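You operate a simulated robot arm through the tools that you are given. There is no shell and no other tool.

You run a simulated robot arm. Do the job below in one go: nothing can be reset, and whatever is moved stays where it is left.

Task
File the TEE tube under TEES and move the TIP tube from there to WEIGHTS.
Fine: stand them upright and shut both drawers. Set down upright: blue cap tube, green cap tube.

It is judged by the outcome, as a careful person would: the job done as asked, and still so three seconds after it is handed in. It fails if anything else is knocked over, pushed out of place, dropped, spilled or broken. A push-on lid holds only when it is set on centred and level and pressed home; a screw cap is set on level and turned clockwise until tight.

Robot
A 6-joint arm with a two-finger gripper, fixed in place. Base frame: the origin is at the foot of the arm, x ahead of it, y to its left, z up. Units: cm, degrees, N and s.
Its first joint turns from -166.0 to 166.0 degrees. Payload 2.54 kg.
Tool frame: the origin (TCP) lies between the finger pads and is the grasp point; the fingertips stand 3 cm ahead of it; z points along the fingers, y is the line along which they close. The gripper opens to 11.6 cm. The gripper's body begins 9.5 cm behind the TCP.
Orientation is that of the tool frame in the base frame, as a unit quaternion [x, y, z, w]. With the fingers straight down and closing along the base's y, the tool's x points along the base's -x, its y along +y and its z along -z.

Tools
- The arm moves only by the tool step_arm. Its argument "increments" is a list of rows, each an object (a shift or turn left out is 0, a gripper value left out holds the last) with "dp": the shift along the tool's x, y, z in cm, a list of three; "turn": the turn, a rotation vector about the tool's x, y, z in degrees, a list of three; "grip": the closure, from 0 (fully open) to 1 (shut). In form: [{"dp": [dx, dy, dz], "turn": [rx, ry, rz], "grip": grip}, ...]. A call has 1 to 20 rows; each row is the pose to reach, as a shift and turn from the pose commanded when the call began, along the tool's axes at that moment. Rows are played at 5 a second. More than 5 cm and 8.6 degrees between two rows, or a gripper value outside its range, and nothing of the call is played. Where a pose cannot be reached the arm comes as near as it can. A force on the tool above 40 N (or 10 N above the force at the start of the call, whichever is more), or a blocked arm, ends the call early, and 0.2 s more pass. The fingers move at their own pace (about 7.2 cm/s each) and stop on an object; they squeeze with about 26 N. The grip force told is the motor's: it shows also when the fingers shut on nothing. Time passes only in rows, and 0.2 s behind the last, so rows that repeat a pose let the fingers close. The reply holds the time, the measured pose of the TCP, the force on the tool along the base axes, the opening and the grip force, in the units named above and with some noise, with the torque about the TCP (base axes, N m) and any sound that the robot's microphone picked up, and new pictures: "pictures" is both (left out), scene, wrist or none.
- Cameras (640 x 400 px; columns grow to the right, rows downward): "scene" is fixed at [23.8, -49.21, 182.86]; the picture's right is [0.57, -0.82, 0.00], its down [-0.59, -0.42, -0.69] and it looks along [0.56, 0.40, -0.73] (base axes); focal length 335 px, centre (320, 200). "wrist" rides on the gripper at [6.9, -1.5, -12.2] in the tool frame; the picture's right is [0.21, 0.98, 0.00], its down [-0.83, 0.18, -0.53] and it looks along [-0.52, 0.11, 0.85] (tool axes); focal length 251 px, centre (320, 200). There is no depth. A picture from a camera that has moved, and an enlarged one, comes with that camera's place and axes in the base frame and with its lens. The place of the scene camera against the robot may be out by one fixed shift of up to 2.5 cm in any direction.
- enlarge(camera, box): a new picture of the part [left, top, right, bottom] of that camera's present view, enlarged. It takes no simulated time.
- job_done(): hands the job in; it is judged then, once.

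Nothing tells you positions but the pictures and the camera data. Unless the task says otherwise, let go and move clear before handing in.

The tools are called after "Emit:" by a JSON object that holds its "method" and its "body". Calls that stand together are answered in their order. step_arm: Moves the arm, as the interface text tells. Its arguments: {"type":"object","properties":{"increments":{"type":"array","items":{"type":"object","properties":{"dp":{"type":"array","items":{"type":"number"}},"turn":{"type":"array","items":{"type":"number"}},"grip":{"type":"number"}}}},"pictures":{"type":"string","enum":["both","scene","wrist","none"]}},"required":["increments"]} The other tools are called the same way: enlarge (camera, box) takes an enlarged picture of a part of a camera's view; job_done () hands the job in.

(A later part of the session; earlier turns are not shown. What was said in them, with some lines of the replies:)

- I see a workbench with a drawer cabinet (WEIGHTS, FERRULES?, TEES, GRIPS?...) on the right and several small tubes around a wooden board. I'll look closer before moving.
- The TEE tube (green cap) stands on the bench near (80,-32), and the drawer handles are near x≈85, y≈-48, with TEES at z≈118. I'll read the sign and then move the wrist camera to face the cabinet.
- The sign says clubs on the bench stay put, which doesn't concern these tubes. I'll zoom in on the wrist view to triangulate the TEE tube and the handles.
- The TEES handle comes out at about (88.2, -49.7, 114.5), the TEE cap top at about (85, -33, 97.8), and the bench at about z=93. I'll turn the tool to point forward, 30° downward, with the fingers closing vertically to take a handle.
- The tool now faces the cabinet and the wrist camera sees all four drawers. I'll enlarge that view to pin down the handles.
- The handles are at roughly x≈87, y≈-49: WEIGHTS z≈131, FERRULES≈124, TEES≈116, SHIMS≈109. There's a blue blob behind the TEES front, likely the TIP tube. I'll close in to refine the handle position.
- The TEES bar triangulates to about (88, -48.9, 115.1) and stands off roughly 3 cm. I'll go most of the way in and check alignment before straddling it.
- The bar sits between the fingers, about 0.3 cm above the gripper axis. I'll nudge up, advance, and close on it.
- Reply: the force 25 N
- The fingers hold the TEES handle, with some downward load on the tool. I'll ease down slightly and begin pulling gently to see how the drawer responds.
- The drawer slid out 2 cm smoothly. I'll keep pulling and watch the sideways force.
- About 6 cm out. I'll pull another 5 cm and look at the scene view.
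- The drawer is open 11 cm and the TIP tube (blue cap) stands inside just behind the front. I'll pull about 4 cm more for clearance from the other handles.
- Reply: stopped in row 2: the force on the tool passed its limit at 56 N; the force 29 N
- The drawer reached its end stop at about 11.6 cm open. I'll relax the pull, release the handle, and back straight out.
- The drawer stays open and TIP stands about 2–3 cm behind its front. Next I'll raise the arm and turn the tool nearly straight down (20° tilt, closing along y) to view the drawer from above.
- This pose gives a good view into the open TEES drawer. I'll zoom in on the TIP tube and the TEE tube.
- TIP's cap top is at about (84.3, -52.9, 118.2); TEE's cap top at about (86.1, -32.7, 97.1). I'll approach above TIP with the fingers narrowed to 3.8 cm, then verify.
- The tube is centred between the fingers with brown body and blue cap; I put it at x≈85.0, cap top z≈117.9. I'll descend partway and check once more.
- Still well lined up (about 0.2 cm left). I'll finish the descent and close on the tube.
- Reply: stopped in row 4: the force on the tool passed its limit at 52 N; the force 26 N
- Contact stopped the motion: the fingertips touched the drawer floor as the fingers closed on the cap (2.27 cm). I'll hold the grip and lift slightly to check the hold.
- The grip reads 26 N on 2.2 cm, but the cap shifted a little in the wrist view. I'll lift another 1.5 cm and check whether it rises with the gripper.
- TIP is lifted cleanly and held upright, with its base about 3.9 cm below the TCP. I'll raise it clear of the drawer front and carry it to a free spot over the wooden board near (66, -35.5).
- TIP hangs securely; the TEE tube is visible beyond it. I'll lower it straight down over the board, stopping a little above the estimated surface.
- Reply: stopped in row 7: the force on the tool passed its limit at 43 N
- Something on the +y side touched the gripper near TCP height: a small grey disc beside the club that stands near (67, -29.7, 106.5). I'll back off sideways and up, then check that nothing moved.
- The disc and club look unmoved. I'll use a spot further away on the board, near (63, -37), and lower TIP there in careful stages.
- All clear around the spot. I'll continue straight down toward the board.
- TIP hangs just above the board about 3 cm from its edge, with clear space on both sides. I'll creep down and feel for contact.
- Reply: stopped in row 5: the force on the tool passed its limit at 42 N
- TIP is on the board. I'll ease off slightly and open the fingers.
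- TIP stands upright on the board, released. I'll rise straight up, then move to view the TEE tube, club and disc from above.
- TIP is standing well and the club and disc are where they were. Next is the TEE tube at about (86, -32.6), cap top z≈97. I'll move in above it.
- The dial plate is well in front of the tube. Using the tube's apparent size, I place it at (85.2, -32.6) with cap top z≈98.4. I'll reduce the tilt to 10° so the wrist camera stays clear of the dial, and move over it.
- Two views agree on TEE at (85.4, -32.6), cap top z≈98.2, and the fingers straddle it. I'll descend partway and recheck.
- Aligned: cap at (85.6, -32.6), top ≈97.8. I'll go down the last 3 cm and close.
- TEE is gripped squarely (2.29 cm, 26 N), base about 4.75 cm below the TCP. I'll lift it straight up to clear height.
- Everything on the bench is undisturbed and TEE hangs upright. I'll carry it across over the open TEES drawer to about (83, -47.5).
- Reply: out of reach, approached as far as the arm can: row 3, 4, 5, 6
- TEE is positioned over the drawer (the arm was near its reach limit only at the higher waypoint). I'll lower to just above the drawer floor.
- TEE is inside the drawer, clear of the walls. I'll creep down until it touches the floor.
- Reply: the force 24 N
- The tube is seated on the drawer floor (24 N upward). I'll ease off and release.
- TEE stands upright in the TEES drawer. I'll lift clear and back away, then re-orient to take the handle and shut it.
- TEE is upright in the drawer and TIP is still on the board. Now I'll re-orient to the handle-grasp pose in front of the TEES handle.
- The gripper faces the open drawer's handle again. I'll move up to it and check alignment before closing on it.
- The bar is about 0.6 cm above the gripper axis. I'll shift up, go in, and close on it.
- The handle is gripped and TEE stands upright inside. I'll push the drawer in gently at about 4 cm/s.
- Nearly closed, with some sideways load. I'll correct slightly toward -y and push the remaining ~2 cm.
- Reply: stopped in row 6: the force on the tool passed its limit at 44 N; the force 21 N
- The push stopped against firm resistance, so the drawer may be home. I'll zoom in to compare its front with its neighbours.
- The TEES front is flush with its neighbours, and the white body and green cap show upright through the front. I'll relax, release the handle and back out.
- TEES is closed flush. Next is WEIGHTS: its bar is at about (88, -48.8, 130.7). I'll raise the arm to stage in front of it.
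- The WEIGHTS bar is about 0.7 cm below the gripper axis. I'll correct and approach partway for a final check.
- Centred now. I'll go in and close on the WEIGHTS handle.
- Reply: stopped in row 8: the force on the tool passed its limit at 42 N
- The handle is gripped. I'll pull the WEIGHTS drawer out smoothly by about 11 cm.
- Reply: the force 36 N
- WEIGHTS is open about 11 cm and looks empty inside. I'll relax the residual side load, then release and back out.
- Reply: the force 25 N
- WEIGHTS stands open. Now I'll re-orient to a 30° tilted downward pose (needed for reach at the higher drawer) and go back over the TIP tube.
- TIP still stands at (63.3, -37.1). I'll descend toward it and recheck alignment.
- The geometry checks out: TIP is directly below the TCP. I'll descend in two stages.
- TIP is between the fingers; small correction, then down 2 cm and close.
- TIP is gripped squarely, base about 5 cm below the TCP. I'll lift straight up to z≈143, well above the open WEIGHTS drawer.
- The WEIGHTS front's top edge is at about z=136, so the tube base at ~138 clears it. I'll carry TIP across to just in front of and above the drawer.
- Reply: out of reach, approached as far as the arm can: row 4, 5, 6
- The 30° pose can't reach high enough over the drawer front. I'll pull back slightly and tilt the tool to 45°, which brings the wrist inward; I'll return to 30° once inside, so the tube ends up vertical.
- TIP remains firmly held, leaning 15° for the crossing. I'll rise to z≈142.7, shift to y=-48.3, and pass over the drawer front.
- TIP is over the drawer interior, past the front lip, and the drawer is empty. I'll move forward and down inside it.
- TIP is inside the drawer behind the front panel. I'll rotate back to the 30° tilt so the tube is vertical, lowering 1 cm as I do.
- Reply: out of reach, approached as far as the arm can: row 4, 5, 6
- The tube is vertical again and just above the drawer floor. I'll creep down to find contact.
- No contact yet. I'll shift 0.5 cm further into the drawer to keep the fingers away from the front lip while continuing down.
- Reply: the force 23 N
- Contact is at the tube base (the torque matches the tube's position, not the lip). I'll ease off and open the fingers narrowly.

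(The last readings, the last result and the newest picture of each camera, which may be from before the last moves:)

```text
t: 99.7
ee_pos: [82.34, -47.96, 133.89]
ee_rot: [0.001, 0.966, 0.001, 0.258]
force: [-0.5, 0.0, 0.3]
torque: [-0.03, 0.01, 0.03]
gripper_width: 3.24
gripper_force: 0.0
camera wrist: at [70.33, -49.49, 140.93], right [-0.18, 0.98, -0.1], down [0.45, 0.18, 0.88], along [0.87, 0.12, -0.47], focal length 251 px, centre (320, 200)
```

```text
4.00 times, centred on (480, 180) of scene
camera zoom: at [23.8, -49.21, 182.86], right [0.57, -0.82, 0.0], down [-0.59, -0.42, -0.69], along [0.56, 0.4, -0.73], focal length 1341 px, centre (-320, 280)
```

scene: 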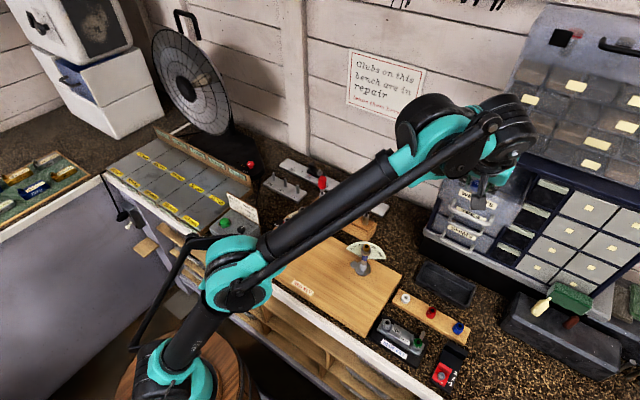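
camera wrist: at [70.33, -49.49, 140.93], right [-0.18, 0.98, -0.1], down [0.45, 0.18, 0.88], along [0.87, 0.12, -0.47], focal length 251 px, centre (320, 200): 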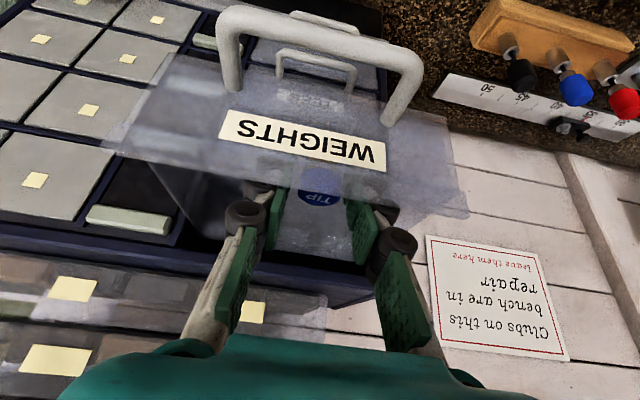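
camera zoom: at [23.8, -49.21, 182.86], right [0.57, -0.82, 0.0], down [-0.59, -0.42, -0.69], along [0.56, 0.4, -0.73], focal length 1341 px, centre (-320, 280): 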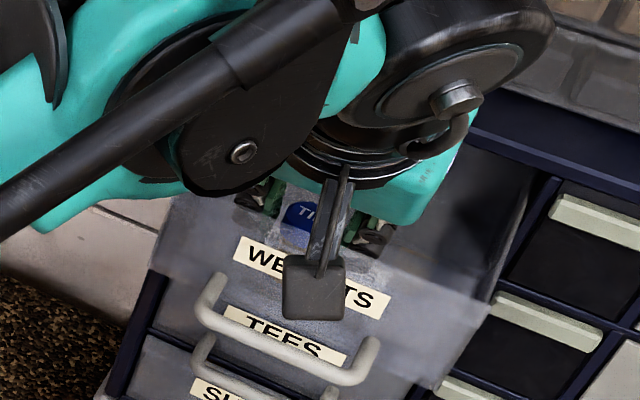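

TIP stands free in the WEIGHTS drawer. I'll withdraw along the finger axis first, then tilt back to 45° while rising out of the drawer.

Emit:
{"method": "step_arm", "body": {"increments": [{"dp": [0, 0, -0.8]}, {"dp": [0, 0, -1.8]}, {"dp": [0, 0, -3.0]}, {"dp": [-0.49, 0, -3.53], "turn": [0, -5, 0]}, {"dp": [-1.15, 0, -4.07], "turn": [0, -10, 0]}, {"dp": [-1.82, 0, -4.84], "turn": [0, -15, 0]}, {"dp": [-2.64, 0, -7.25], "turn": [0, -15, 0]}, {"dp": [0.32, 0, -10.12], "turn": [0, -15, 0]}, {"dp": [3.79, 0, -12.12], "turn": [0, -15, 0]}, {"dp": [3.79, 0, -12.12], "turn": [0, -15, 0]}]}}

Emit:
{"method": "enlarge", "body": {"camera": "wrist", "box": [140, 0, 440, 220]}}

Emit:
{"method": "enlarge", "body": {"camera": "scene", "box": [400, 110, 560, 250]}}

```text
t: 101.9
ee_pos: [74.36, -49.35, 144.87]
ee_rot: [0.0, 0.924, 0.002, 0.382]
force: [0.4, 0.4, 0.7]
torque: [-0.02, 0.01, -0.02]
gripper_width: 3.25
gripper_force: 0.0
out of reach, approached as far as the arm can: row 5, 6, 8, 9, 10
camera wrist: at [60.92, -50.95, 148.59], right [-0.15, 0.98, -0.15], down [0.21, 0.18, 0.96], along [0.97, 0.12, -0.23], focal length 251 px, centre (320, 200)
```

scene: 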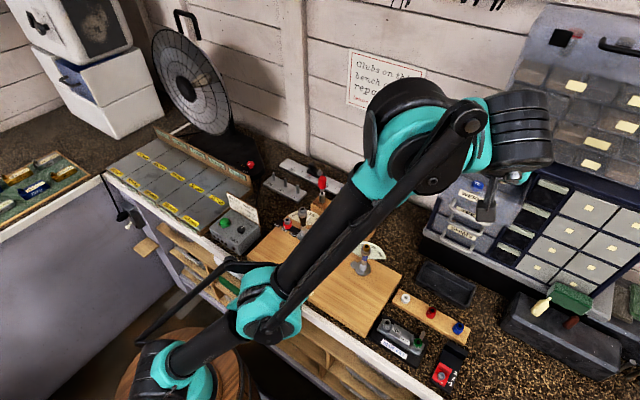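
wrist: 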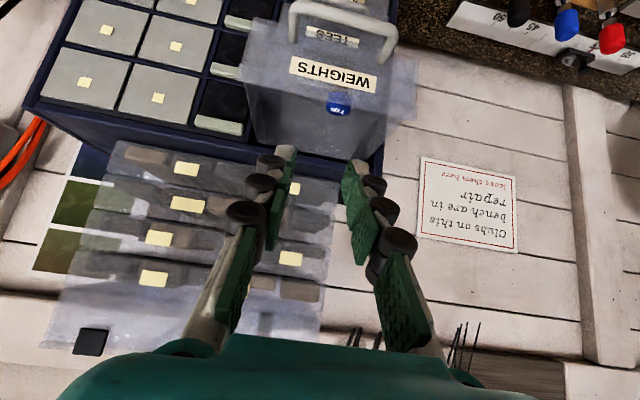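

```text
1.82 times, centred on (290, 110) of wrist
camera zoom: at [60.92, -50.95, 148.59], right [-0.15, 0.98, -0.15], down [0.21, 0.18, 0.96], along [0.97, 0.12, -0.23], focal length 457 px, centre (374, 364)
```

zoom: 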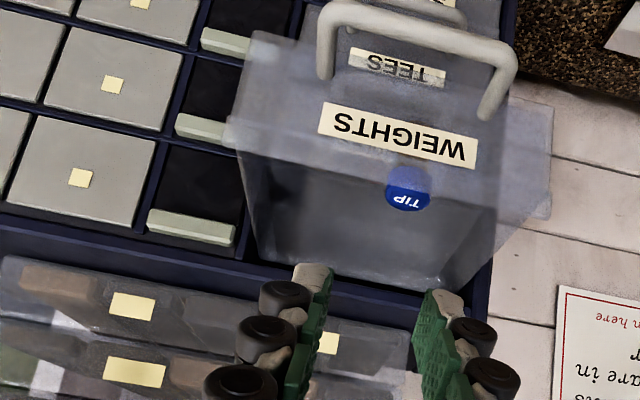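

```text
2.86 times, centred on (480, 180) of scene
camera zoom: at [23.8, -49.21, 182.86], right [0.57, -0.82, 0.0], down [-0.59, -0.42, -0.69], along [0.56, 0.4, -0.73], focal length 958 px, centre (-137, 257)
```

zoom: 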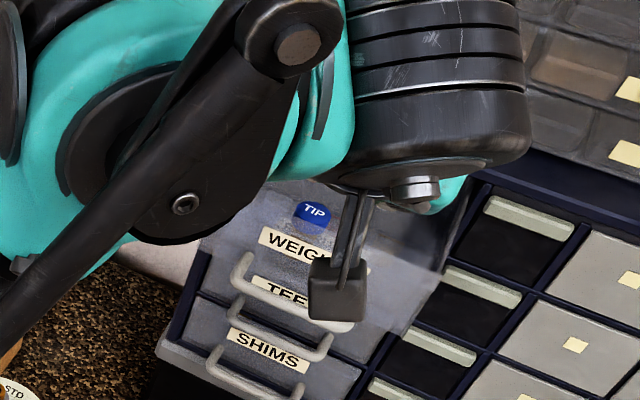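

TIP stands upright in the WEIGHTS drawer. I'll back away and re-orient to the handle pose to shut it.

Emit:
{"method": "step_arm", "body": {"increments": [{"dp": [2.0, 0.05, 0.05], "turn": [-0.98, -0.98, 7.45], "grip": 0.6}, {"dp": [4.0, 0.1, 0.1], "turn": [-1.96, -1.96, 14.9]}, {"dp": [5.5, 0.15, 0.15], "turn": [-2.94, -2.94, 22.36]}, {"dp": [6.8, 0.2, 0.2], "turn": [-3.92, -3.92, 29.81]}, {"dp": [7.8, 0.2, 0.25], "turn": [-4.9, -4.9, 37.26]}, {"dp": [8.8, 0.25, 0.3], "turn": [-5.89, -5.89, 44.72]}, {"dp": [9.6, 0.25, 0.35], "turn": [-6.87, -6.87, 52.17]}, {"dp": [10.3, 0.3, 0.4], "turn": [-7.85, -7.85, 59.62]}, {"dp": [10.9, 0.3, 0.4], "turn": [-8.83, -8.83, 67.07]}, {"dp": [11.3, 0.35, 0.45], "turn": [-9.81, -9.81, 74.52]}, {"dp": [11.6, 0.35, 0.5], "turn": [-10.79, -10.79, 81.98]}, {"dp": [11.8, 0.35, 0.5], "turn": [-11.77, -11.77, 89.43]}, {"dp": [11.8, 0.35, 0.5], "turn": [-11.77, -11.77, 89.43]}]}}

Emit:
{"method": "enlarge", "body": {"camera": "wrist", "box": [200, 20, 440, 260]}}

Emit:
{"method": "enlarge", "body": {"camera": "scene", "box": [400, 110, 560, 250]}}

```text
t: 104.7
ee_pos: [71.38, -60.11, 144.32]
ee_rot: [0.613, 0.612, 0.355, 0.352]
force: [-0.1, 0.3, -0.4]
torque: [0.05, -0.01, -0.03]
gripper_width: 4.63
gripper_force: 0.1
out of reach, approached as far as the arm can: row 1, 2, 3, 4, 5, 6, 7, 8, 9, 10, 11, 12, 13
camera wrist: at [60.07, -53.28, 149.21], right [0.49, 0.21, 0.85], down [-0.37, -0.83, 0.42], along [0.79, -0.52, -0.33], focal length 251 px, centre (320, 200)
```

scene: 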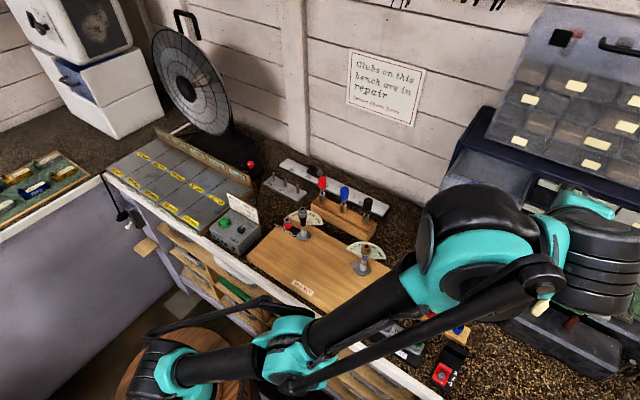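
wrist: 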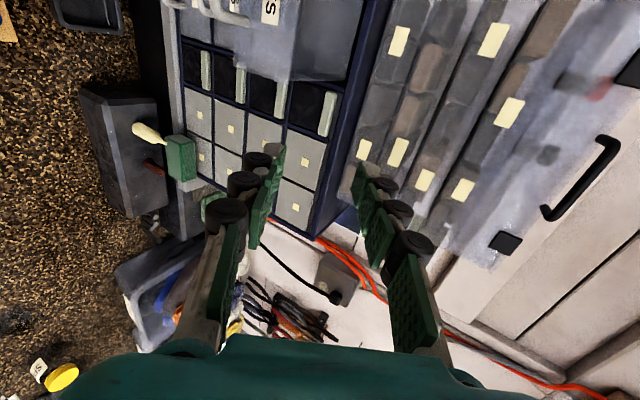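

```text
1.67 times, centred on (320, 140) of wrist
camera zoom: at [60.07, -53.28, 149.21], right [0.49, 0.21, 0.85], down [-0.37, -0.83, 0.42], along [0.79, -0.52, -0.33], focal length 419 px, centre (320, 300)
```

zoom: 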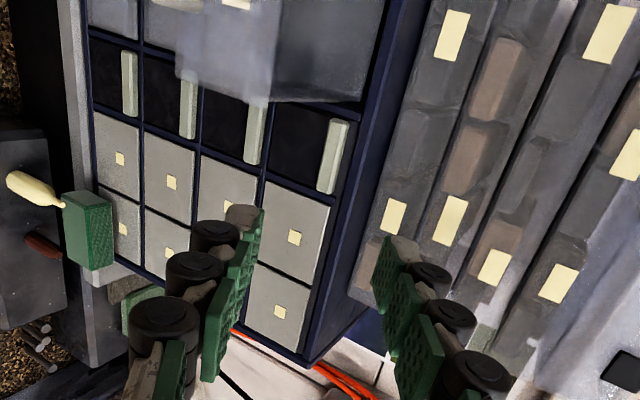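

```text
2.86 times, centred on (480, 180) of scene
camera zoom: at [23.8, -49.21, 182.86], right [0.57, -0.82, 0.0], down [-0.59, -0.42, -0.69], along [0.56, 0.4, -0.73], focal length 958 px, centre (-137, 257)
```

zoom: 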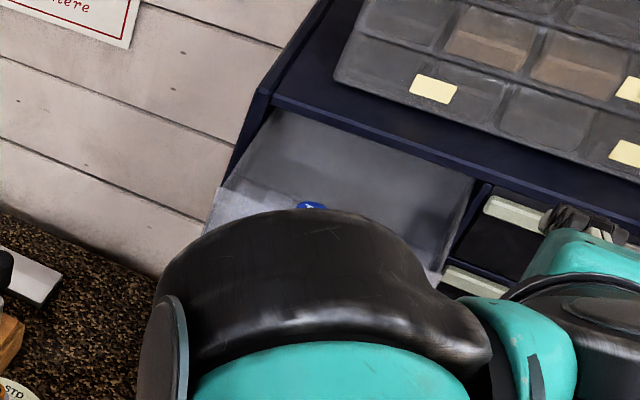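

The arm drifted to y≈-60 because it was at its reach limit, but nothing was touched and TIP is still standing. I'll retreat from the limit and go to the staging point in front of the WEIGHTS handle.

Emit:
{"method": "step_arm", "body": {"increments": [{"dp": [0, -2.87, -2.96]}, {"dp": [2.8, -4.5, -2.3]}, {"dp": [5.6, -6.2, -1.6]}, {"dp": [8.4, -7.9, -0.9]}, {"dp": [11.1, -9.5, -0.28]}, {"dp": [11.1, -9.5, -0.28]}]}}

Emit:
{"method": "enlarge", "body": {"camera": "wrist", "box": [200, 20, 440, 260]}}

Emit:
{"method": "enlarge", "body": {"camera": "scene", "box": [400, 110, 560, 250]}}

```text
t: 106.1
ee_pos: [70.39, -59.84, 145.26]
ee_rot: [0.613, 0.612, 0.355, 0.352]
force: [0.4, 0.6, 0.5]
torque: [0.02, 0.02, 0.02]
gripper_width: 4.62
gripper_force: 0.0
out of reach, approached as far as the arm can: row 1, 2, 3, 4, 5, 6
camera wrist: at [59.09, -52.99, 150.07], right [0.49, 0.21, 0.85], down [-0.37, -0.83, 0.42], along [0.79, -0.52, -0.33], focal length 251 px, centre (320, 200)
```

scene: 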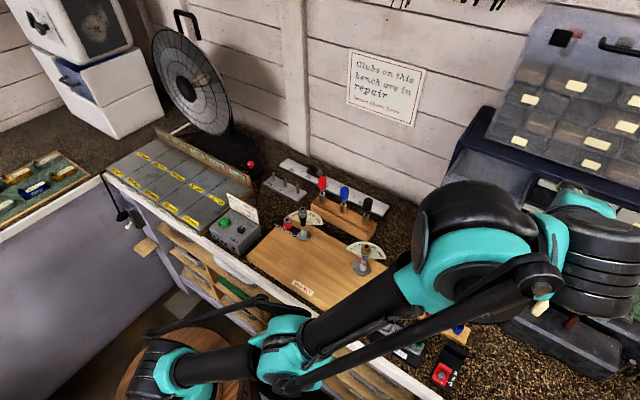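
wrist: 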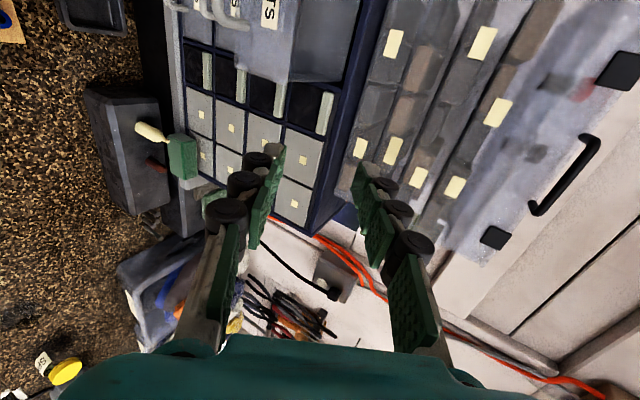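

```text
1.67 times, centred on (320, 140) of wrist
camera zoom: at [59.09, -52.99, 150.07], right [0.49, 0.21, 0.85], down [-0.37, -0.83, 0.42], along [0.79, -0.52, -0.33], focal length 419 px, centre (320, 300)
```

zoom: 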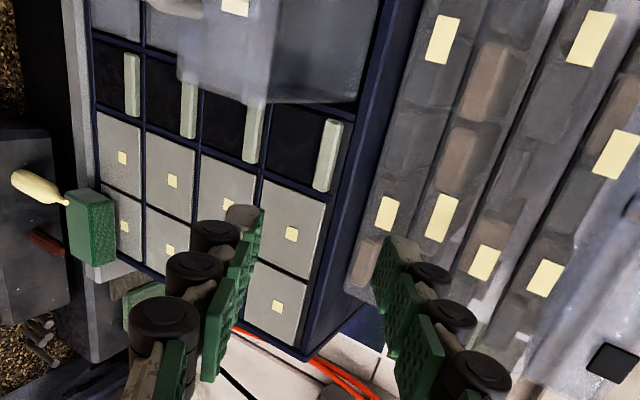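

```text
2.86 times, centred on (480, 180) of scene
camera zoom: at [23.8, -49.21, 182.86], right [0.57, -0.82, 0.0], down [-0.59, -0.42, -0.69], along [0.56, 0.4, -0.73], focal length 958 px, centre (-137, 257)
```

zoom: 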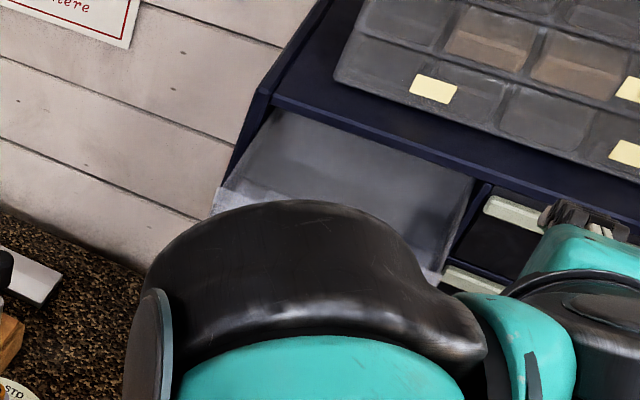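

The arm seems stuck near full stretch, possibly with the elbow bent the wrong way. I'll look closely at the arm's configuration before commanding anything else.

Emit:
{"method": "enlarge", "body": {"camera": "scene", "box": [100, 160, 640, 400]}}

Emit:
{"method": "enlarge", "body": {"camera": "wrist", "box": [0, 0, 640, 400]}}

```text
1.19 times, centred on (370, 280) of scene
camera zoom: at [23.8, -49.21, 182.86], right [0.57, -0.82, 0.0], down [-0.59, -0.42, -0.69], along [0.56, 0.4, -0.73], focal length 397 px, centre (261, 105)
```

zoom: 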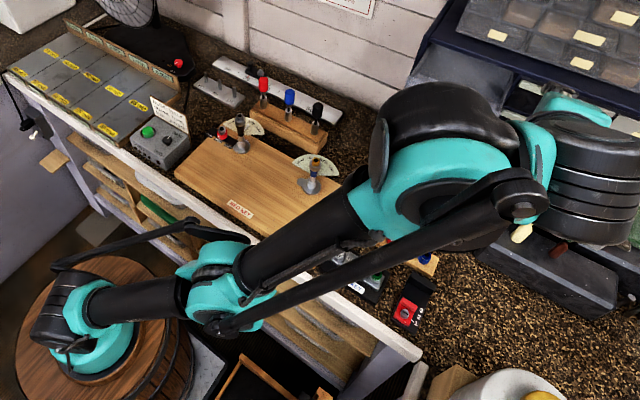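

```text
1.00 times, centred on (320, 200) of wrist (not enlarged: the box is as wide or as high as the picture)
camera zoom: at [59.09, -52.99, 150.07], right [0.49, 0.21, 0.85], down [-0.37, -0.83, 0.42], along [0.79, -0.52, -0.33], focal length 251 px, centre (320, 200)
```

zoom: 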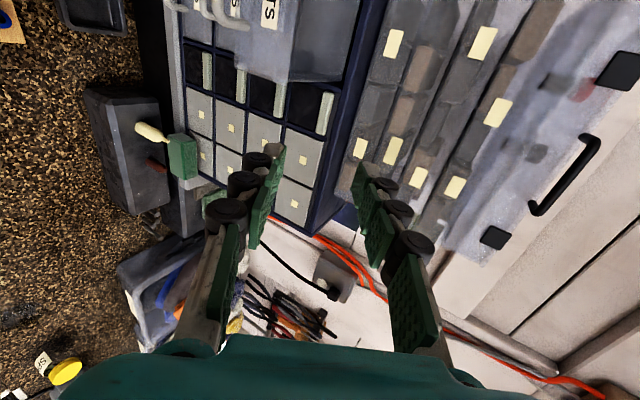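

The arm is nearly fully stretched with the elbow slightly past straight. I'll swing it along its outer reach, up and away from the cabinet into free space, where the elbow can be brought back to its normal side.

Emit:
{"method": "step_arm", "body": {"increments": [{"dp": [2.7, 0.9, -2.4]}, {"dp": [5.4, 1.8, -4.8]}, {"dp": [8.2, 2.7, -7.1]}, {"dp": [10.9, 3.6, -9.5]}, {"dp": [13.6, 4.5, -11.9]}, {"dp": [16.4, 5.4, -14.2]}, {"dp": [19.1, 6.3, -16.6]}, {"dp": [21.8, 7.15, -19.0]}, {"dp": [21.8, 7.15, -19.0]}]}}

Emit:
{"method": "enlarge", "body": {"camera": "scene", "box": [100, 60, 640, 400]}}

```text
t: 108.1
ee_pos: [57.35, -37.48, 160.38]
ee_rot: [0.613, 0.611, 0.355, 0.353]
force: [0.6, 0.1, 0.3]
torque: [0.0, 0.01, 0.02]
gripper_width: 4.64
gripper_force: 0.0
out of reach, approached as far as the arm can: row 1, 2, 3, 8, 9
camera wrist: at [46.15, -30.52, 165.17], right [0.49, 0.21, 0.85], down [-0.37, -0.83, 0.42], along [0.79, -0.52, -0.32], focal length 251 px, centre (320, 200)
```

scene: 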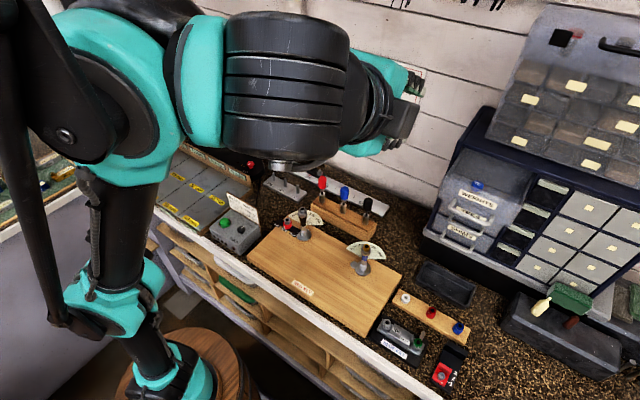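
wrist: 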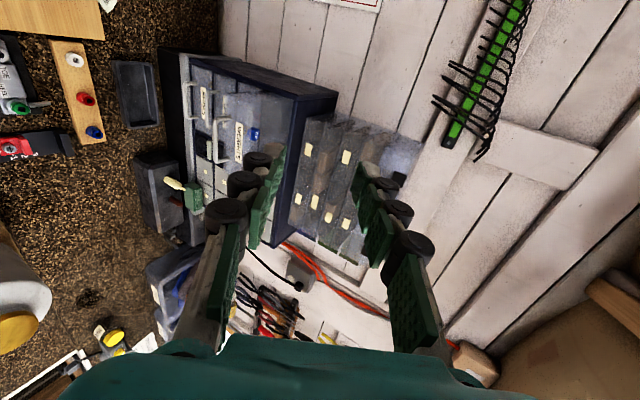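

```text
1.18 times, centred on (370, 230) of scene
camera zoom: at [23.8, -49.21, 182.86], right [0.57, -0.82, 0.0], down [-0.59, -0.42, -0.69], along [0.56, 0.4, -0.73], focal length 394 px, centre (261, 165)
```

zoom: 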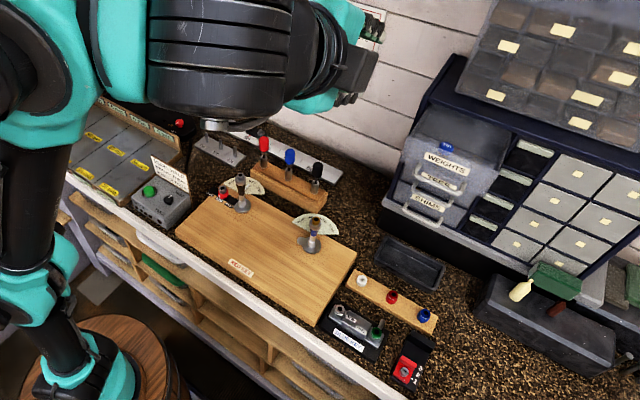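

Free space now; TIP is still visible in the drawer. I'll try pulling gently inward and see whether the arm follows.

Emit:
{"method": "step_arm", "body": {"increments": [{"dp": [0.25, -1.2, 0.4]}, {"dp": [0.5, -2.4, 0.8]}, {"dp": [0.75, -3.6, 1.2]}, {"dp": [1, -4.83, 1.63]}, {"dp": [1, -4.83, 1.63]}], "pictures": "scene"}}

```text
t: 109.3
ee_pos: [56.49, -36.38, 155.36]
ee_rot: [0.612, 0.612, 0.354, 0.353]
force: [0.1, 0.5, -0.1]
torque: [0.01, 0.0, -0.02]
gripper_width: 4.65
gripper_force: 0.1
```

scene: 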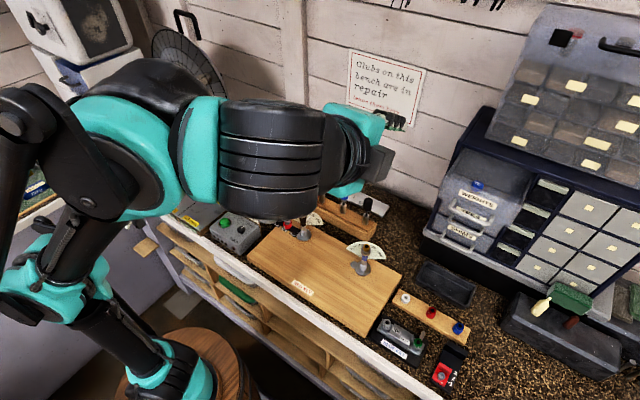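

The arm follows again with the elbow on its normal side. I'll go to the staging point in front of the WEIGHTS handle.

Emit:
{"method": "step_arm", "body": {"increments": [{"dp": [-1.8, -1.7, 2.6]}, {"dp": [-3.6, -3.4, 5.2]}, {"dp": [-5.4, -5.1, 7.8]}, {"dp": [-7.2, -6.7, 10.4]}, {"dp": [-9, -8.4, 13]}, {"dp": [-10.8, -10, 15.6]}, {"dp": [-12.6, -11.7, 18.2]}, {"dp": [-12.6, -11.7, 18.2]}]}}

Emit:
{"method": "enlarge", "body": {"camera": "wrist", "box": [200, 20, 440, 260]}}

Emit:
{"method": "enlarge", "body": {"camera": "scene", "box": [400, 110, 560, 250]}}

```text
t: 111.1
ee_pos: [66.4, -48.84, 136.17]
ee_rot: [0.614, 0.611, 0.354, 0.353]
force: [-0.9, 0.2, -0.6]
torque: [0.01, -0.02, -0.03]
gripper_width: 4.64
gripper_force: 0.1
camera wrist: at [55.08, -42.04, 140.93], right [0.49, 0.21, 0.85], down [-0.37, -0.83, 0.42], along [0.79, -0.52, -0.32], focal length 251 px, centre (320, 200)
```

scene: 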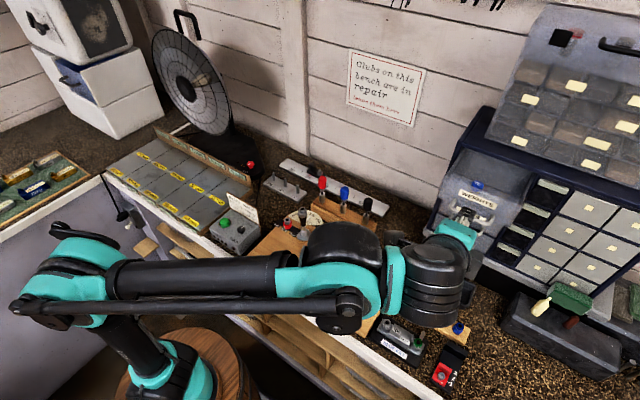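
wrist: 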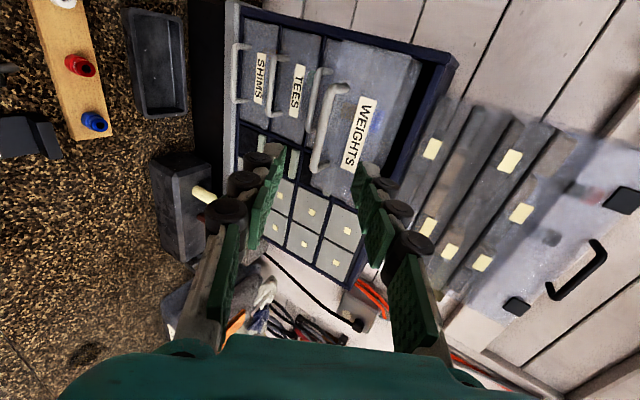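

```text
1.67 times, centred on (320, 140) of wrist
camera zoom: at [55.08, -42.04, 140.93], right [0.49, 0.21, 0.85], down [-0.37, -0.83, 0.42], along [0.79, -0.52, -0.32], focal length 419 px, centre (320, 300)
```

zoom: 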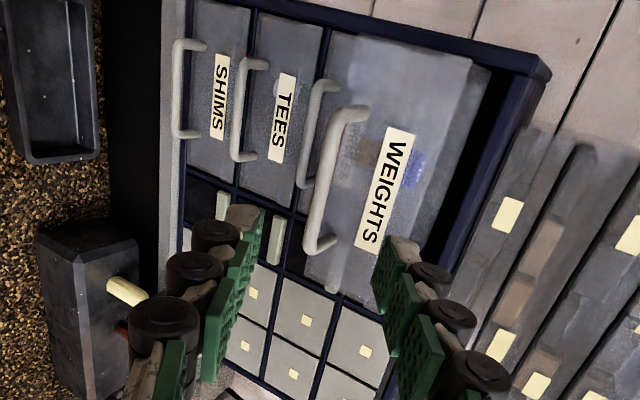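

```text
2.86 times, centred on (480, 180) of scene
camera zoom: at [23.8, -49.21, 182.86], right [0.57, -0.82, 0.0], down [-0.59, -0.42, -0.69], along [0.56, 0.4, -0.73], focal length 958 px, centre (-137, 257)
```

zoom: 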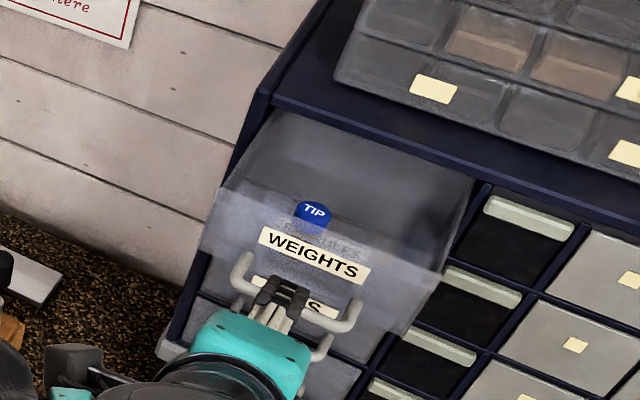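

TIP's brown body and blue cap show upright through the front. The bar is nearly centred; I'll advance most of the way and check.

Emit:
{"method": "step_arm", "body": {"increments": [{"dp": [0, 0.1, 2]}, {"dp": [0, 0.15, 4]}, {"dp": [0, 0.15, 6]}, {"dp": [0, 0.15, 6]}], "pictures": "wrist"}}

Emit:
{"method": "enlarge", "body": {"camera": "wrist", "box": [200, 20, 440, 260]}}

```text
t: 112.1
ee_pos: [71.76, -48.91, 133.22]
ee_rot: [0.613, 0.612, 0.355, 0.352]
force: [0.0, -0.3, -0.7]
torque: [0.02, 0.0, 0.01]
gripper_width: 4.6
gripper_force: 0.1
camera wrist: at [60.4, -42.0, 138.02], right [0.49, 0.21, 0.85], down [-0.37, -0.83, 0.42], along [0.79, -0.52, -0.32], focal length 251 px, centre (320, 200)
```

wrist: 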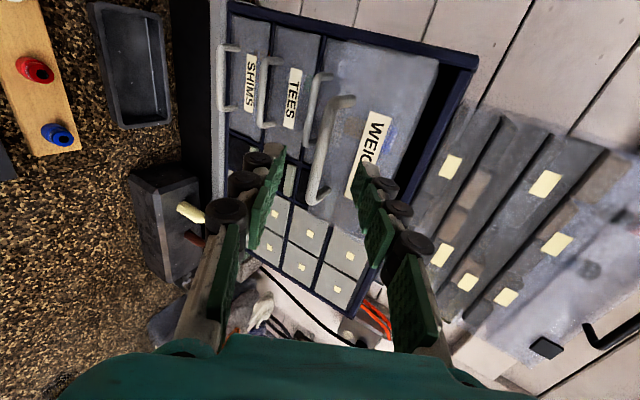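

```text
1.67 times, centred on (320, 140) of wrist
camera zoom: at [60.4, -42.0, 138.02], right [0.49, 0.21, 0.85], down [-0.37, -0.83, 0.42], along [0.79, -0.52, -0.32], focal length 419 px, centre (320, 300)
```

zoom: 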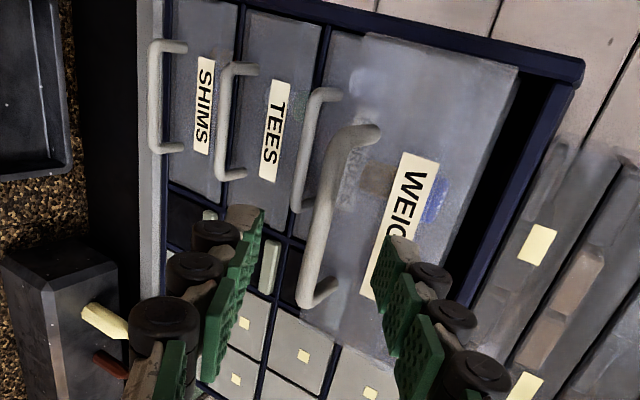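

Good alignment. I'll go in and close on the handle.

Emit:
{"method": "step_arm", "body": {"increments": [{"dp": [0, 0.1, 1.3]}, {"dp": [0, 0.2, 2.6]}, {"dp": [0, 0.2, 3.9]}, {"dp": [0, 0.2, 3.9]}, {"dp": [0, 0.2, 3.9], "grip": 1.0}, {"dp": [0, 0.2, 3.9]}, {"dp": [0, 0.2, 3.9]}, {"dp": [0, 0.2, 3.9]}]}}

Emit:
{"method": "enlarge", "body": {"camera": "scene", "box": [400, 110, 560, 250]}}

```text
t: 113.9
ee_pos: [75.22, -48.99, 131.43]
ee_rot: [0.613, 0.612, 0.354, 0.353]
force: [-0.9, 1.9, -22.0]
torque: [-0.31, 0.27, 0.12]
gripper_width: 0.77
gripper_force: 35.7
camera wrist: at [63.91, -42.15, 136.14], right [0.49, 0.21, 0.85], down [-0.37, -0.83, 0.42], along [0.79, -0.52, -0.33], focal length 251 px, centre (320, 200)
```

scene: 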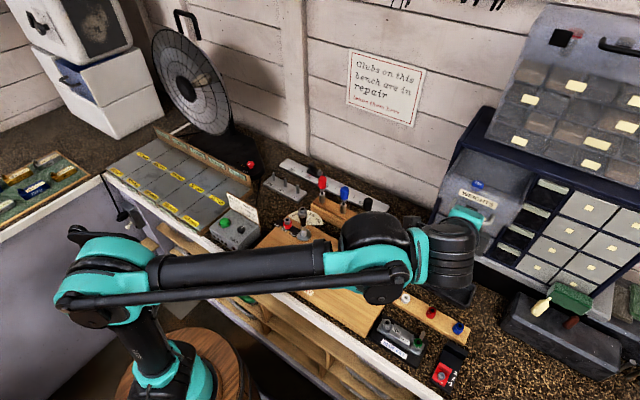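
wrist: 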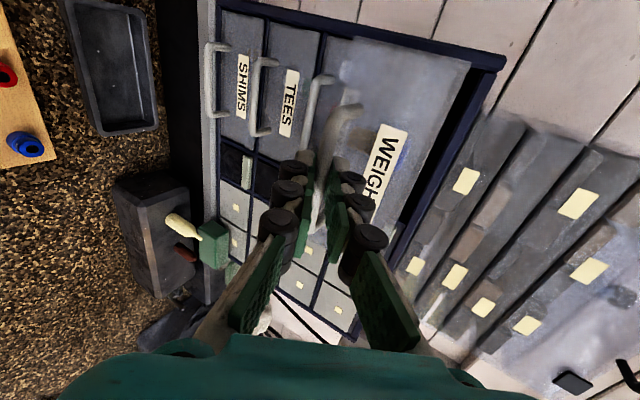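

```text
2.86 times, centred on (480, 180) of scene
camera zoom: at [23.8, -49.21, 182.86], right [0.57, -0.82, 0.0], down [-0.59, -0.42, -0.69], along [0.56, 0.4, -0.73], focal length 958 px, centre (-137, 257)
```

zoom: 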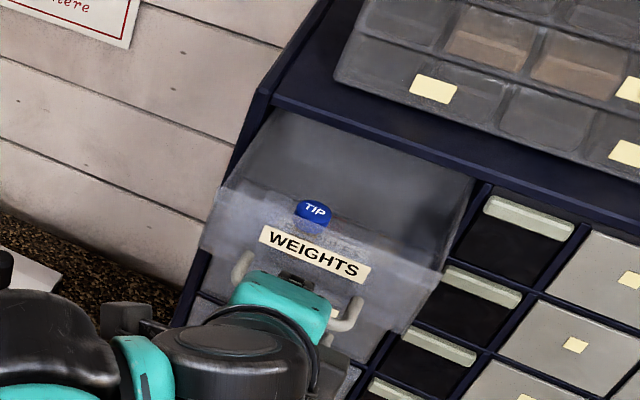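

Gripped, with TIP upright. I'll ease the vertical load and push the drawer in gently.

Emit:
{"method": "step_arm", "body": {"increments": [{"dp": [0, -0.1, 0.06]}, {"dp": [0, 0.1, 0.4]}, {"dp": [0, 0.4, 0.92]}, {"dp": [0.02, 0.8, 1.62]}, {"dp": [0.04, 1.2, 2.31]}, {"dp": [0.06, 1.6, 3.0]}, {"dp": [0.08, 2.0, 3.69]}, {"dp": [0.1, 2.4, 4.39]}, {"dp": [0.1, 2.8, 5.08]}, {"dp": [0.1, 3.2, 5.77]}, {"dp": [0.12, 3.6, 6.47]}, {"dp": [0.12, 4.0, 7.16]}, {"dp": [0.12, 4.3, 7.68]}, {"dp": [0.12, 4.5, 8.02]}, {"dp": [0.12, 4.5, 8.02]}]}}

Emit:
{"method": "enlarge", "body": {"camera": "scene", "box": [400, 110, 560, 250]}}

```text
t: 117.1
ee_pos: [84.25, -49.02, 131.28]
ee_rot: [0.613, 0.611, 0.354, 0.354]
force: [-0.1, -24.1, 10.3]
torque: [-0.63, -0.16, -0.27]
gripper_width: 0.78
gripper_force: 36.2
camera wrist: at [73.07, -42.1, 136.1], right [0.49, 0.21, 0.85], down [-0.37, -0.83, 0.42], along [0.79, -0.52, -0.32], focal length 251 px, centre (320, 200)
```

scene: 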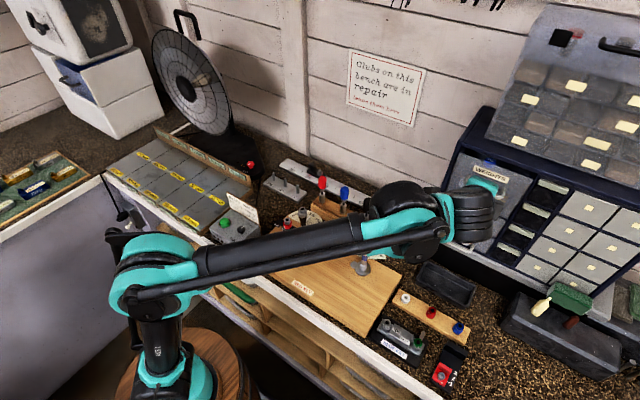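
wrist: 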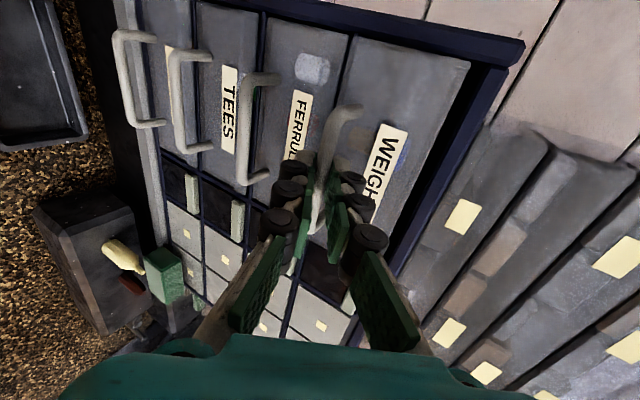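

```text
2.86 times, centred on (480, 180) of scene
camera zoom: at [23.8, -49.21, 182.86], right [0.57, -0.82, 0.0], down [-0.59, -0.42, -0.69], along [0.56, 0.4, -0.73], focal length 958 px, centre (-137, 257)
```

zoom: 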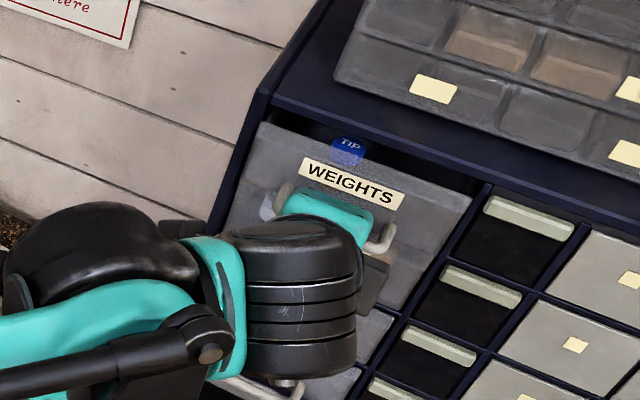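

About 2 cm left and TIP clears the frame. I'll correct the sideways load and push home.

Emit:
{"method": "step_arm", "body": {"increments": [{"dp": [-0.15, 0.0, 0.0]}, {"dp": [-0.22, 0.2, 0.35]}, {"dp": [-0.22, 0.45, 0.78]}, {"dp": [-0.22, 0.7, 1.21]}, {"dp": [-0.22, 0.9, 1.56]}, {"dp": [-0.22, 1.05, 1.82]}, {"dp": [-0.22, 1.15, 1.99]}, {"dp": [-0.22, 1.25, 2.17]}, {"dp": [-0.22, 1.35, 2.34]}, {"dp": [-0.22, 1.35, 2.34]}]}}

Emit:
{"method": "enlarge", "body": {"camera": "scene", "box": [430, 140, 530, 250]}}

Emit:
{"method": "enlarge", "body": {"camera": "wrist", "box": [220, 10, 540, 210]}}

```text
t: 118.3
ee_pos: [85.65, -49.02, 131.3]
ee_rot: [0.613, 0.613, 0.352, 0.352]
force: [-17.1, -0.6, -0.1]
torque: [-0.21, 0.14, 0.23]
gripper_width: 0.76
gripper_force: 35.6
stopped in row 6: the force on the tool passed its limit at 46 N (the readings are from after the stop); the commanded pose is now the measured one
camera wrist: at [74.43, -42.14, 136.17], right [0.49, 0.21, 0.84], down [-0.37, -0.83, 0.42], along [0.79, -0.52, -0.33], focal length 251 px, centre (320, 200)
```

scene: 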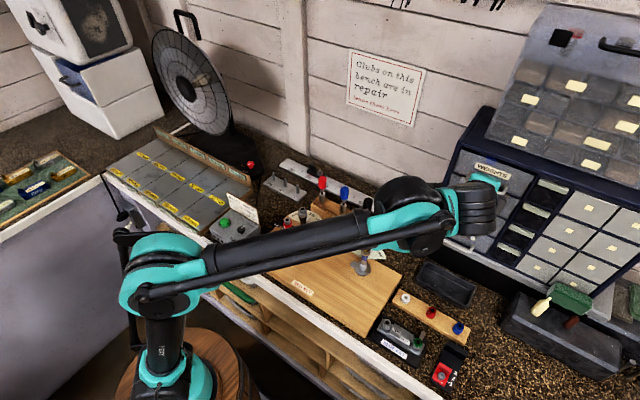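
wrist: 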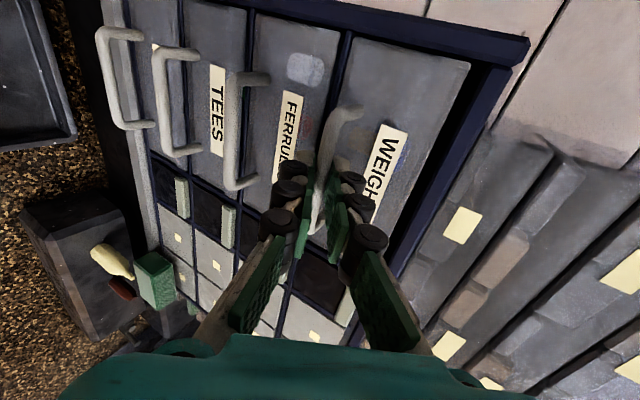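

```text
3.64 times, centred on (480, 195) of scene
camera zoom: at [23.8, -49.21, 182.86], right [0.57, -0.82, 0.0], down [-0.59, -0.42, -0.69], along [0.56, 0.4, -0.73], focal length 1219 px, centre (-262, 218)
```

zoom: 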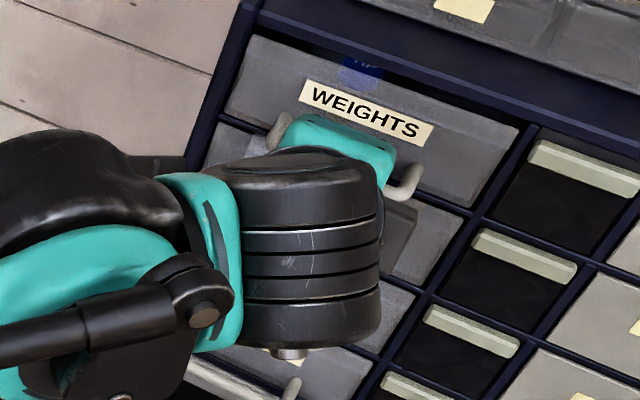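

```text
2.00 times, centred on (380, 110) of wrist
camera zoom: at [74.43, -42.14, 136.17], right [0.49, 0.21, 0.84], down [-0.37, -0.83, 0.42], along [0.79, -0.52, -0.33], focal length 503 px, centre (200, 380)
```

zoom: 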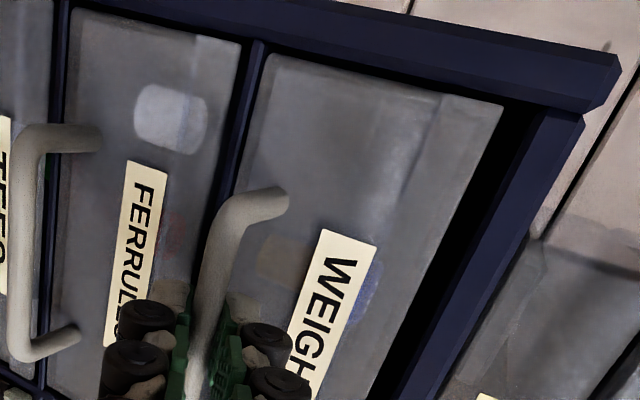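

The WEIGHTS label is back at its original closed position and TIP still reads upright through the front. I'll relax, release the handle and back out.

Emit:
{"method": "step_arm", "body": {"increments": [{"dp": [0, -0.05, -0.1]}, {"dp": [0, -0.05, -0.1]}, {"dp": [0, -0.05, -0.1], "grip": 0.6}, {"dp": [0, -0.05, -0.1]}, {"dp": [0, -0.05, -0.1]}, {"dp": [0, -0.05, -1.5]}, {"dp": [0, -0.05, -4]}, {"dp": [0, -0.05, -7]}, {"dp": [0, -0.05, -10]}, {"dp": [0, -0.05, -13]}, {"dp": [0, -0.05, -16]}, {"dp": [0, -0.05, -16]}]}}

Emit:
{"method": "enlarge", "body": {"camera": "scene", "box": [430, 140, 530, 250]}}

Emit:
{"method": "enlarge", "body": {"camera": "wrist", "box": [200, 10, 480, 210]}}

```text
t: 120.9
ee_pos: [72.1, -49.0, 139.2]
ee_rot: [0.613, 0.613, 0.353, 0.351]
force: [0.8, 0.3, 0.0]
torque: [-0.02, 0.02, 0.0]
gripper_width: 4.64
gripper_force: 0.0
camera wrist: at [60.85, -42.15, 144.17], right [0.49, 0.21, 0.84], down [-0.37, -0.83, 0.42], along [0.79, -0.52, -0.33], focal length 251 px, centre (320, 200)
```

scene: 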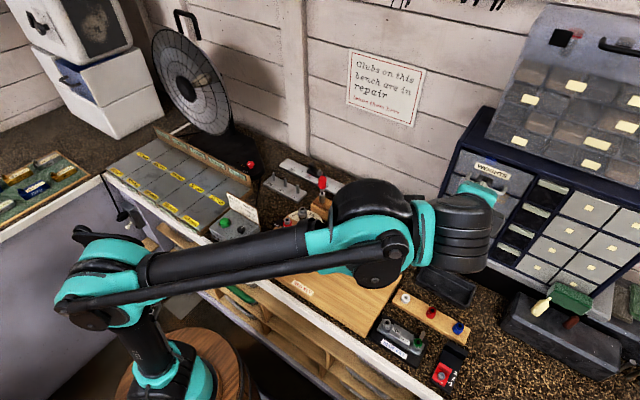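
wrist: 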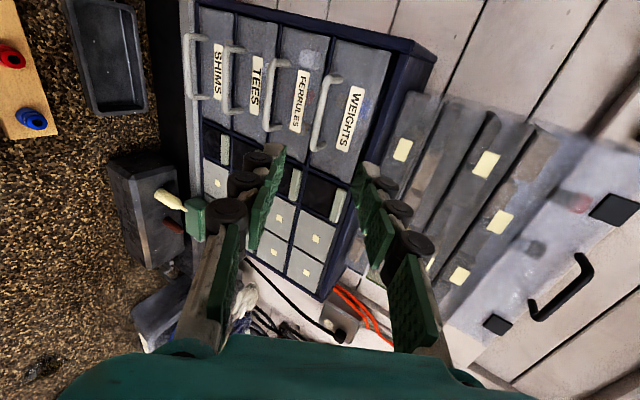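

```text
3.64 times, centred on (480, 195) of scene
camera zoom: at [23.8, -49.21, 182.86], right [0.57, -0.82, 0.0], down [-0.59, -0.42, -0.69], along [0.56, 0.4, -0.73], focal length 1219 px, centre (-262, 218)
```

zoom: 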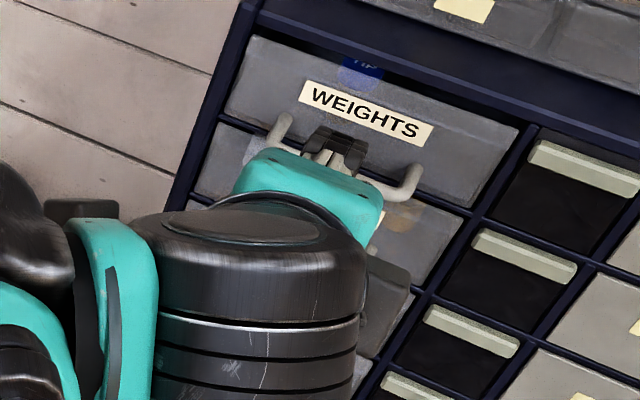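

```text
2.00 times, centred on (340, 110) of wrist
camera zoom: at [60.85, -42.15, 144.17], right [0.49, 0.21, 0.84], down [-0.37, -0.83, 0.42], along [0.79, -0.52, -0.33], focal length 503 px, centre (280, 380)
```

zoom: 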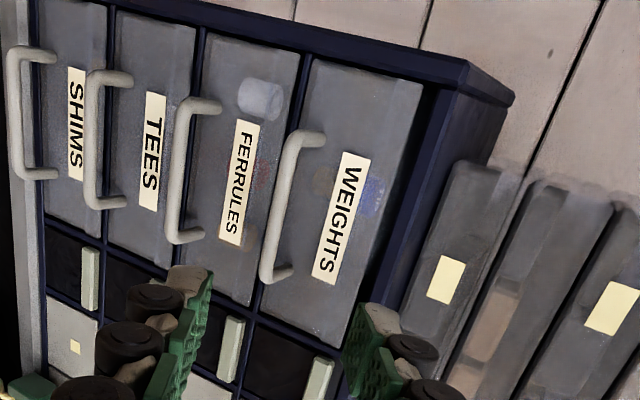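

Both drawers look shut. I'll move the arm clear and make a final check of the whole scene.

Emit:
{"method": "step_arm", "body": {"increments": [{"dp": [1.8, -1.2, -3.2]}, {"dp": [3.6, -2.4, -6.5]}, {"dp": [5.4, -3.6, -9.7]}, {"dp": [7.2, -4.8, -13]}, {"dp": [9, -5.9, -16.2]}, {"dp": [9, -5.9, -16.2]}, {"dp": [9, -5.9, -16.2]}, {"dp": [9, -5.9, -16.2]}]}}

Emit:
{"method": "enlarge", "body": {"camera": "scene", "box": [420, 130, 580, 260]}}

Emit:
{"method": "enlarge", "body": {"camera": "scene", "box": [230, 150, 490, 390]}}

Emit:
{"method": "enlarge", "body": {"camera": "wrist", "box": [150, 0, 450, 200]}}

```text
t: 122.7
ee_pos: [55.1, -40.15, 142.57]
ee_rot: [0.613, 0.613, 0.353, 0.351]
force: [0.2, 0.0, 0.2]
torque: [0.0, 0.04, -0.01]
gripper_width: 4.66
gripper_force: 0.0
camera wrist: at [43.81, -33.21, 147.32], right [0.49, 0.21, 0.84], down [-0.37, -0.83, 0.42], along [0.79, -0.52, -0.33], focal length 251 px, centre (320, 200)
```

scene: 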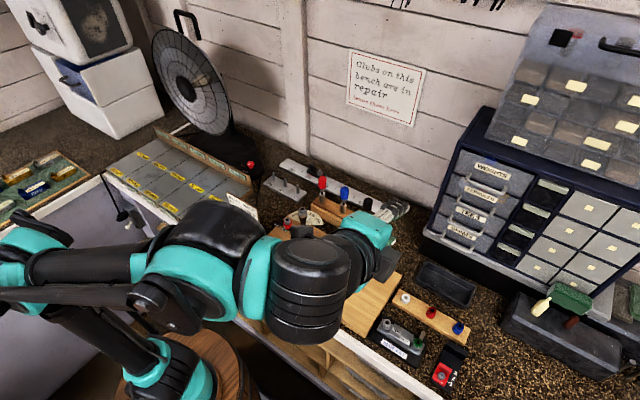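
wrist: 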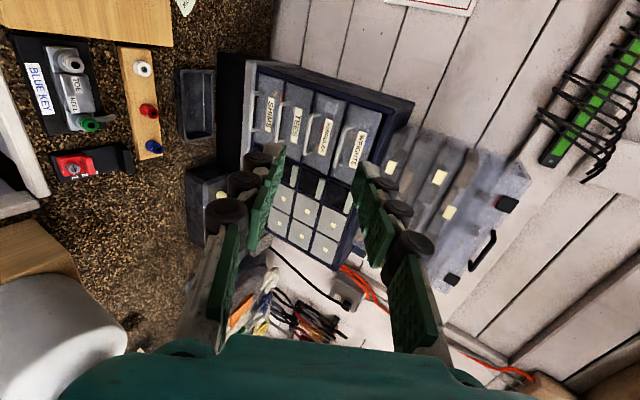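

```text
3.08 times, centred on (500, 195) of scene
camera zoom: at [23.8, -49.21, 182.86], right [0.57, -0.82, 0.0], down [-0.59, -0.42, -0.69], along [0.56, 0.4, -0.73], focal length 1031 px, centre (-234, 215)
```

zoom: 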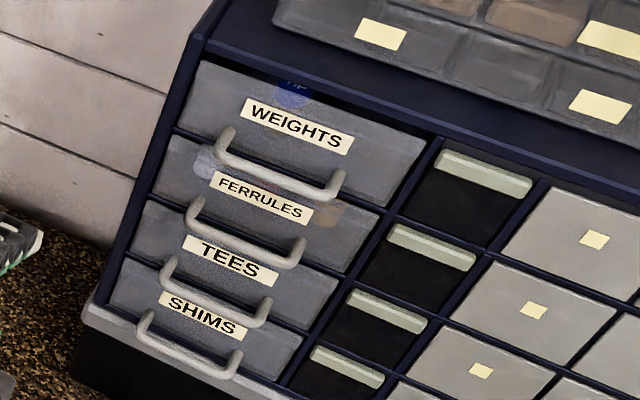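

```text
1.67 times, centred on (360, 270) of scene
camera zoom: at [23.8, -49.21, 182.86], right [0.57, -0.82, 0.0], down [-0.59, -0.42, -0.69], along [0.56, 0.4, -0.73], focal length 559 px, centre (253, 83)
```

zoom: 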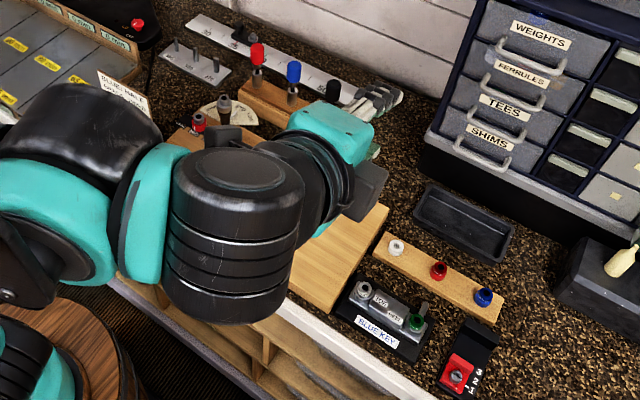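

```text
2.00 times, centred on (300, 100) of wrist
camera zoom: at [43.81, -33.21, 147.32], right [0.49, 0.21, 0.84], down [-0.37, -0.83, 0.42], along [0.79, -0.52, -0.33], focal length 503 px, centre (360, 400)
```

zoom: 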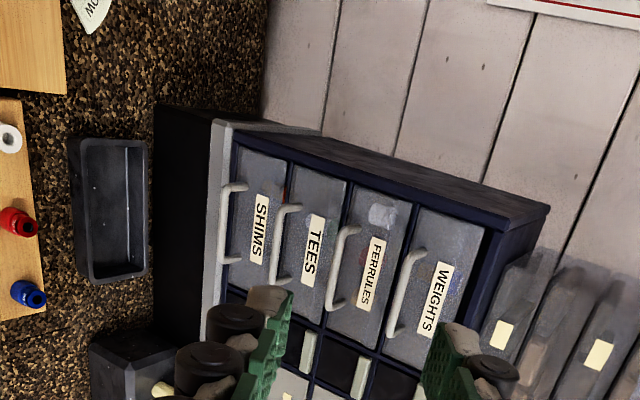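

Both drawers are shut, with their labels back at the original closed positions. TEE stands in TEES and TIP stands in WEIGHTS. The club, rack and tray look unmoved in the views I have, and the arm is clear, so I'm handing in.

Emit:
{"method": "job_done", "body": {}}

```text
The job is handed in.
```

The TEE tube is now standing upright in the TEES drawer, and the TIP tube is upright in the WEIGHTS drawer. Both drawers are shut, with their labels back at their original closed positions.

- **Contact with the club:** while setting TIP down temporarily on the wooden board, the gripper touched something near the club, probably the small grey disc beside it. The arm stopped on the force limit at about 43 N. I backed off, and the club and disc measured in the same place afterwards.
- **Arm at its reach limit:** lifting out of the WEIGHTS drawer, the arm stretched fully and drifted sideways for a short while. It touched nothing, and I brought it back before closing the drawer.
- **TEE after closing:** I last saw TEE clearly upright through the drawer front just after shutting TEES. I did not look again up close after working on WEIGHTS.

Nothing else on the bench looked moved in my last clear views. The arm blocked part of the board and the club in the final picture, so that area was last checked a little earlier.
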